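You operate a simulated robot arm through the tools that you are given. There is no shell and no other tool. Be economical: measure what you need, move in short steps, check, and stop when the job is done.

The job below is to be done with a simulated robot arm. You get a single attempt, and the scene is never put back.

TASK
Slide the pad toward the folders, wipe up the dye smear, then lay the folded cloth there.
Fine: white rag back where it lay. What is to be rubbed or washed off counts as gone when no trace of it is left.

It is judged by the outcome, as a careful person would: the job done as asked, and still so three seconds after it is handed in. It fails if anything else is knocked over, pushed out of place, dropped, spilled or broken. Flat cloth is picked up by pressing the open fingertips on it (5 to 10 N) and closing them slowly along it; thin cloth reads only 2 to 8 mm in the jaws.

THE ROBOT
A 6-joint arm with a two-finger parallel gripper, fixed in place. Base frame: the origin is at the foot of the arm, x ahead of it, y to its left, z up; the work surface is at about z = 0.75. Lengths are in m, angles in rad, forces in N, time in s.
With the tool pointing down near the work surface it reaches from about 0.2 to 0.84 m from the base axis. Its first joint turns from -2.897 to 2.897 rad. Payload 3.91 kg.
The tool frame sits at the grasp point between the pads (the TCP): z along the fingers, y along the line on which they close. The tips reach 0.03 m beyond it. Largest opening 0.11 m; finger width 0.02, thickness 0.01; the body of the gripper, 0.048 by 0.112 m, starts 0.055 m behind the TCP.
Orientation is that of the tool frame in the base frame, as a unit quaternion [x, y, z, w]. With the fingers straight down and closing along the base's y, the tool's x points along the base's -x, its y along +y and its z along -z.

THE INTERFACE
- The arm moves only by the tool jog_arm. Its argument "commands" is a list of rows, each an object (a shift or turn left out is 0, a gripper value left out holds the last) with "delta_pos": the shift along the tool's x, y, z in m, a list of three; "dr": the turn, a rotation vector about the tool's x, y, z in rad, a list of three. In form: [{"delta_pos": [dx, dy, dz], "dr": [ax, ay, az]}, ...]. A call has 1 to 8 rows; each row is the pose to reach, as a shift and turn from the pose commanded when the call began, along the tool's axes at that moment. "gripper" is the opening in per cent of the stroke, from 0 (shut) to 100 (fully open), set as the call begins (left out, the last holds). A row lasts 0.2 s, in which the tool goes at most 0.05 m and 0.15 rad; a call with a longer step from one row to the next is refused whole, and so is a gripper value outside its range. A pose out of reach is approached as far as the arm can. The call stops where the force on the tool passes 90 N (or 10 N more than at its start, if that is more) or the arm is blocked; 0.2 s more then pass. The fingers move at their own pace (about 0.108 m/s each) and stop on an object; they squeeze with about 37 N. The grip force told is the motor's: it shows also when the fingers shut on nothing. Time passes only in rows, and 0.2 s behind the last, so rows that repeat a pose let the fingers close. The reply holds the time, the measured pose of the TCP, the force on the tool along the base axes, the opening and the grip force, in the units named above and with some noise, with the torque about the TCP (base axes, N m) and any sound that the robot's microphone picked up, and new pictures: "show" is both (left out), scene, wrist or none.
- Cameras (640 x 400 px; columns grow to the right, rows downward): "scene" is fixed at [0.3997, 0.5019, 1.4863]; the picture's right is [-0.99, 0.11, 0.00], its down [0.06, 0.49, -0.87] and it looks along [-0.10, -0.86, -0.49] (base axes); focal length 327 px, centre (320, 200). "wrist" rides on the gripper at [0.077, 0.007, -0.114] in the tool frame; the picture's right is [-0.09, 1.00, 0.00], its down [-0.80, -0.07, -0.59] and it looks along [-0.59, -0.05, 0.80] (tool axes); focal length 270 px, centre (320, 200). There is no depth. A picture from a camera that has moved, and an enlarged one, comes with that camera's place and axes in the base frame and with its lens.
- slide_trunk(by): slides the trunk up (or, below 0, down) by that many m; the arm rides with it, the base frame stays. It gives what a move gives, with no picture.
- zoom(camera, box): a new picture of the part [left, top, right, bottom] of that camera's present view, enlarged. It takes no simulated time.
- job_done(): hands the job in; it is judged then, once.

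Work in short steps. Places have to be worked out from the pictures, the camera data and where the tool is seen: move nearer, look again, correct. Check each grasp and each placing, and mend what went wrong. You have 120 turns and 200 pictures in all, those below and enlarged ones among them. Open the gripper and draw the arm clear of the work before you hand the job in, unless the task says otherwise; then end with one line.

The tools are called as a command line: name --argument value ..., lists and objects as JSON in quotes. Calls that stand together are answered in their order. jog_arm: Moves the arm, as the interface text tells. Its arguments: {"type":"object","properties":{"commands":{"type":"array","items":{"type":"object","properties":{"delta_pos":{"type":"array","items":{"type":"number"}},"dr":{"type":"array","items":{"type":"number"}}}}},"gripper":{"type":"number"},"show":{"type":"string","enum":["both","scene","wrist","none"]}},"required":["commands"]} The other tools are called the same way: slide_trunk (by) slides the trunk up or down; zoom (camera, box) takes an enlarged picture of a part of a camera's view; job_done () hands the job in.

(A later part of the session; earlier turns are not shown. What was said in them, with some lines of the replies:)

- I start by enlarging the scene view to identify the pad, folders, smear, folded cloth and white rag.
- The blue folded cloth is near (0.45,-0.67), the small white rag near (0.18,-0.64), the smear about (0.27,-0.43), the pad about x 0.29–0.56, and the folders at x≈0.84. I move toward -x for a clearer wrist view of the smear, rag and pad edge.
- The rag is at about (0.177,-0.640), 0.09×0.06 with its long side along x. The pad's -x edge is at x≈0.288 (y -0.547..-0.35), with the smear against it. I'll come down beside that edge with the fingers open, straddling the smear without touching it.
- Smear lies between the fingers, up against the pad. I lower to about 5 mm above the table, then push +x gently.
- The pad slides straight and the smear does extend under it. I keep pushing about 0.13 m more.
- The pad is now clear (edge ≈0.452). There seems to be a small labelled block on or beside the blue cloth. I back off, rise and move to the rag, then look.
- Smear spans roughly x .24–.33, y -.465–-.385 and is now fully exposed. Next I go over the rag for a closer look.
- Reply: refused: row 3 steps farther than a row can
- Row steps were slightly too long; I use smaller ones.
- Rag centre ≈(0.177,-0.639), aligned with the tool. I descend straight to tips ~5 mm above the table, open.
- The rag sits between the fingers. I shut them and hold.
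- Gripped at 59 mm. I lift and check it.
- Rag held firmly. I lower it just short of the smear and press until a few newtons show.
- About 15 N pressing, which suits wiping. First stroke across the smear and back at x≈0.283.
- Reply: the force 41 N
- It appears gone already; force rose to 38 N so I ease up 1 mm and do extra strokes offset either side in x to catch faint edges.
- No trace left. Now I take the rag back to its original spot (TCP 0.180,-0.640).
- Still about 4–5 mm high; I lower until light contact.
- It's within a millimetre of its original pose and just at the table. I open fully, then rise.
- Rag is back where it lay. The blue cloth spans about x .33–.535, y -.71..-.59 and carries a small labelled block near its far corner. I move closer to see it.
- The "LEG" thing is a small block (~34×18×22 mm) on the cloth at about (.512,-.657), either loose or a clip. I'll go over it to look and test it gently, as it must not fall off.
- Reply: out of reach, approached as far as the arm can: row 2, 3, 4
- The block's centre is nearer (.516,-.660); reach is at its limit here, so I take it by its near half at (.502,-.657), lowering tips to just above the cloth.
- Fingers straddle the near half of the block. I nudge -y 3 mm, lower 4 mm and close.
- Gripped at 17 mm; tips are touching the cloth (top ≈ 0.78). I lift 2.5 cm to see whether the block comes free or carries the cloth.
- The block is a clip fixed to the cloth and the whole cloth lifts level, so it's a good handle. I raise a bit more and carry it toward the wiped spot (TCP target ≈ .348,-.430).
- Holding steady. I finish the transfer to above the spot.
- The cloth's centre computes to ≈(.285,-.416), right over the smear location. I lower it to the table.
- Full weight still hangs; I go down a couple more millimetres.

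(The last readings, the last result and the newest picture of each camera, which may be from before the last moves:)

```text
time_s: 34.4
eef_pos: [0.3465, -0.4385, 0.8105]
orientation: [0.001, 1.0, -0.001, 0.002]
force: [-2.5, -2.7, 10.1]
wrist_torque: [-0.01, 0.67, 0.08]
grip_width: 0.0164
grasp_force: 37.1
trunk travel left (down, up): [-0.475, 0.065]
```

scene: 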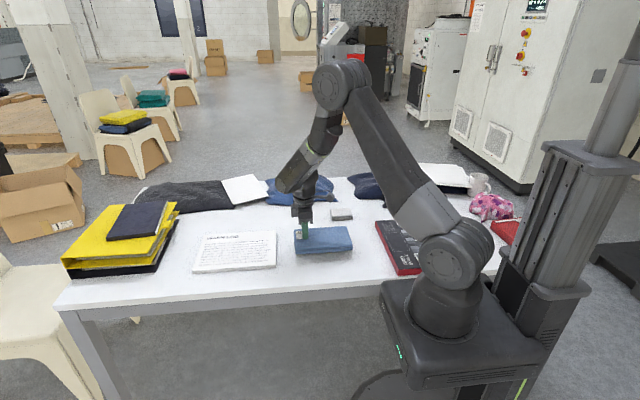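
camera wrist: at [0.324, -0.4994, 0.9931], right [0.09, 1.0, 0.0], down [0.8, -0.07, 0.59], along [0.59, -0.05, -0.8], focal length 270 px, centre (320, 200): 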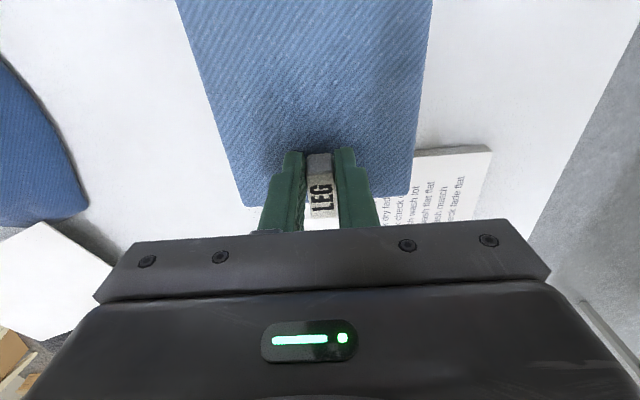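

Contact (10 N up). I ease off a hair, open slightly around the clip, then rise.

jog_arm --commands '[{"delta_pos": [0, 0, -0.0005]}, {"delta_pos": [0, 0, -0.0005]}, {"delta_pos": [0, 0, -0.0005]}, {"delta_pos": [0, 0, -0.02]}, {"delta_pos": [0, 0, -0.06]}, {"delta_pos": [0, 0, -0.1]}, {"delta_pos": [0, 0, -0.15]}, {"delta_pos": [0, 0, -0.2]}]' --gripper 50 --show "both"

zoom --camera "scene" --box '[225, 190, 385, 290]'

```text
time_s: 36.2
eef_pos: [0.3461, -0.4373, 1.0105]
orientation: [0.0, 1.0, 0.0, 0.001]
force: [-0.3, -0.1, -0.6]
wrist_torque: [0.04, 0.0, 0.02]
grip_width: 0.0552
grasp_force: 0.1
trunk travel left (down, up): [-0.475, 0.065]
camera wrist: at [0.2688, -0.4305, 1.1256], right [0.09, 1.0, 0.0], down [0.8, -0.07, 0.59], along [0.59, -0.05, -0.8], focal length 270 px, centre (320, 200)
```

scene: 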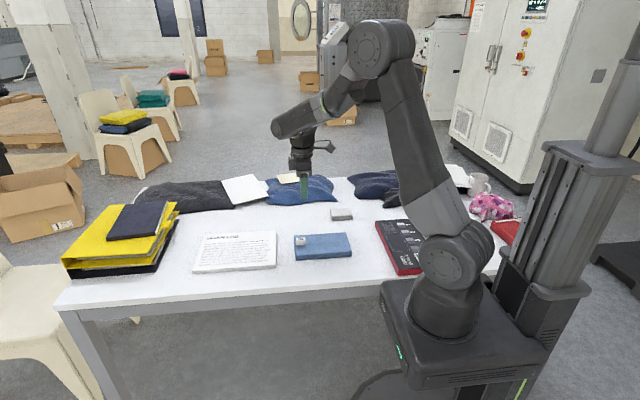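
wrist: 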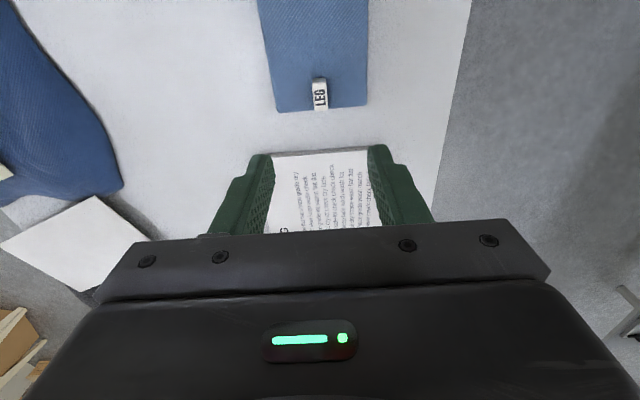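

```text
4.00 times, centred on (305, 240) of scene
camera zoom: at [0.3997, 0.5019, 1.4863], right [-0.99, 0.11, 0.0], down [0.06, 0.49, -0.87], along [-0.1, -0.86, -0.49], focal length 1308 px, centre (380, 40)
```

zoom: 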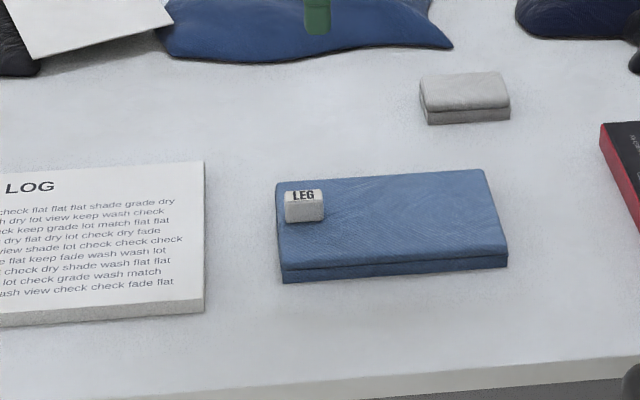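

The cloth lies flat over the wiped spot, rag and pad are in place, and the arm is clear. I open the gripper fully and hand in.

jog_arm --commands '[{"delta_pos": [0, 0, -0.02]}, {"delta_pos": [0, 0, -0.02]}, {"delta_pos": [0, 0, -0.02]}]' --gripper 100 --show "none"

job_done

```text
time_s: 37.0
eef_pos: [0.3474, -0.4374, 1.0293]
orientation: [0.0, 1.0, 0.0, 0.0]
force: [-0.1, 0.0, -0.5]
wrist_torque: [-0.03, 0.02, 0.03]
grip_width: 0.1099
grasp_force: 0.1
trunk travel left (down, up): [-0.475, 0.065]
```

```text
The job is handed in.
```

I slid the pad about 16 cm toward the folders, wiped up the smear with no trace visible afterwards, put the white rag back where it lay, and laid the folded blue cloth flat on the cleaned spot with its "LEG" clip still attached.
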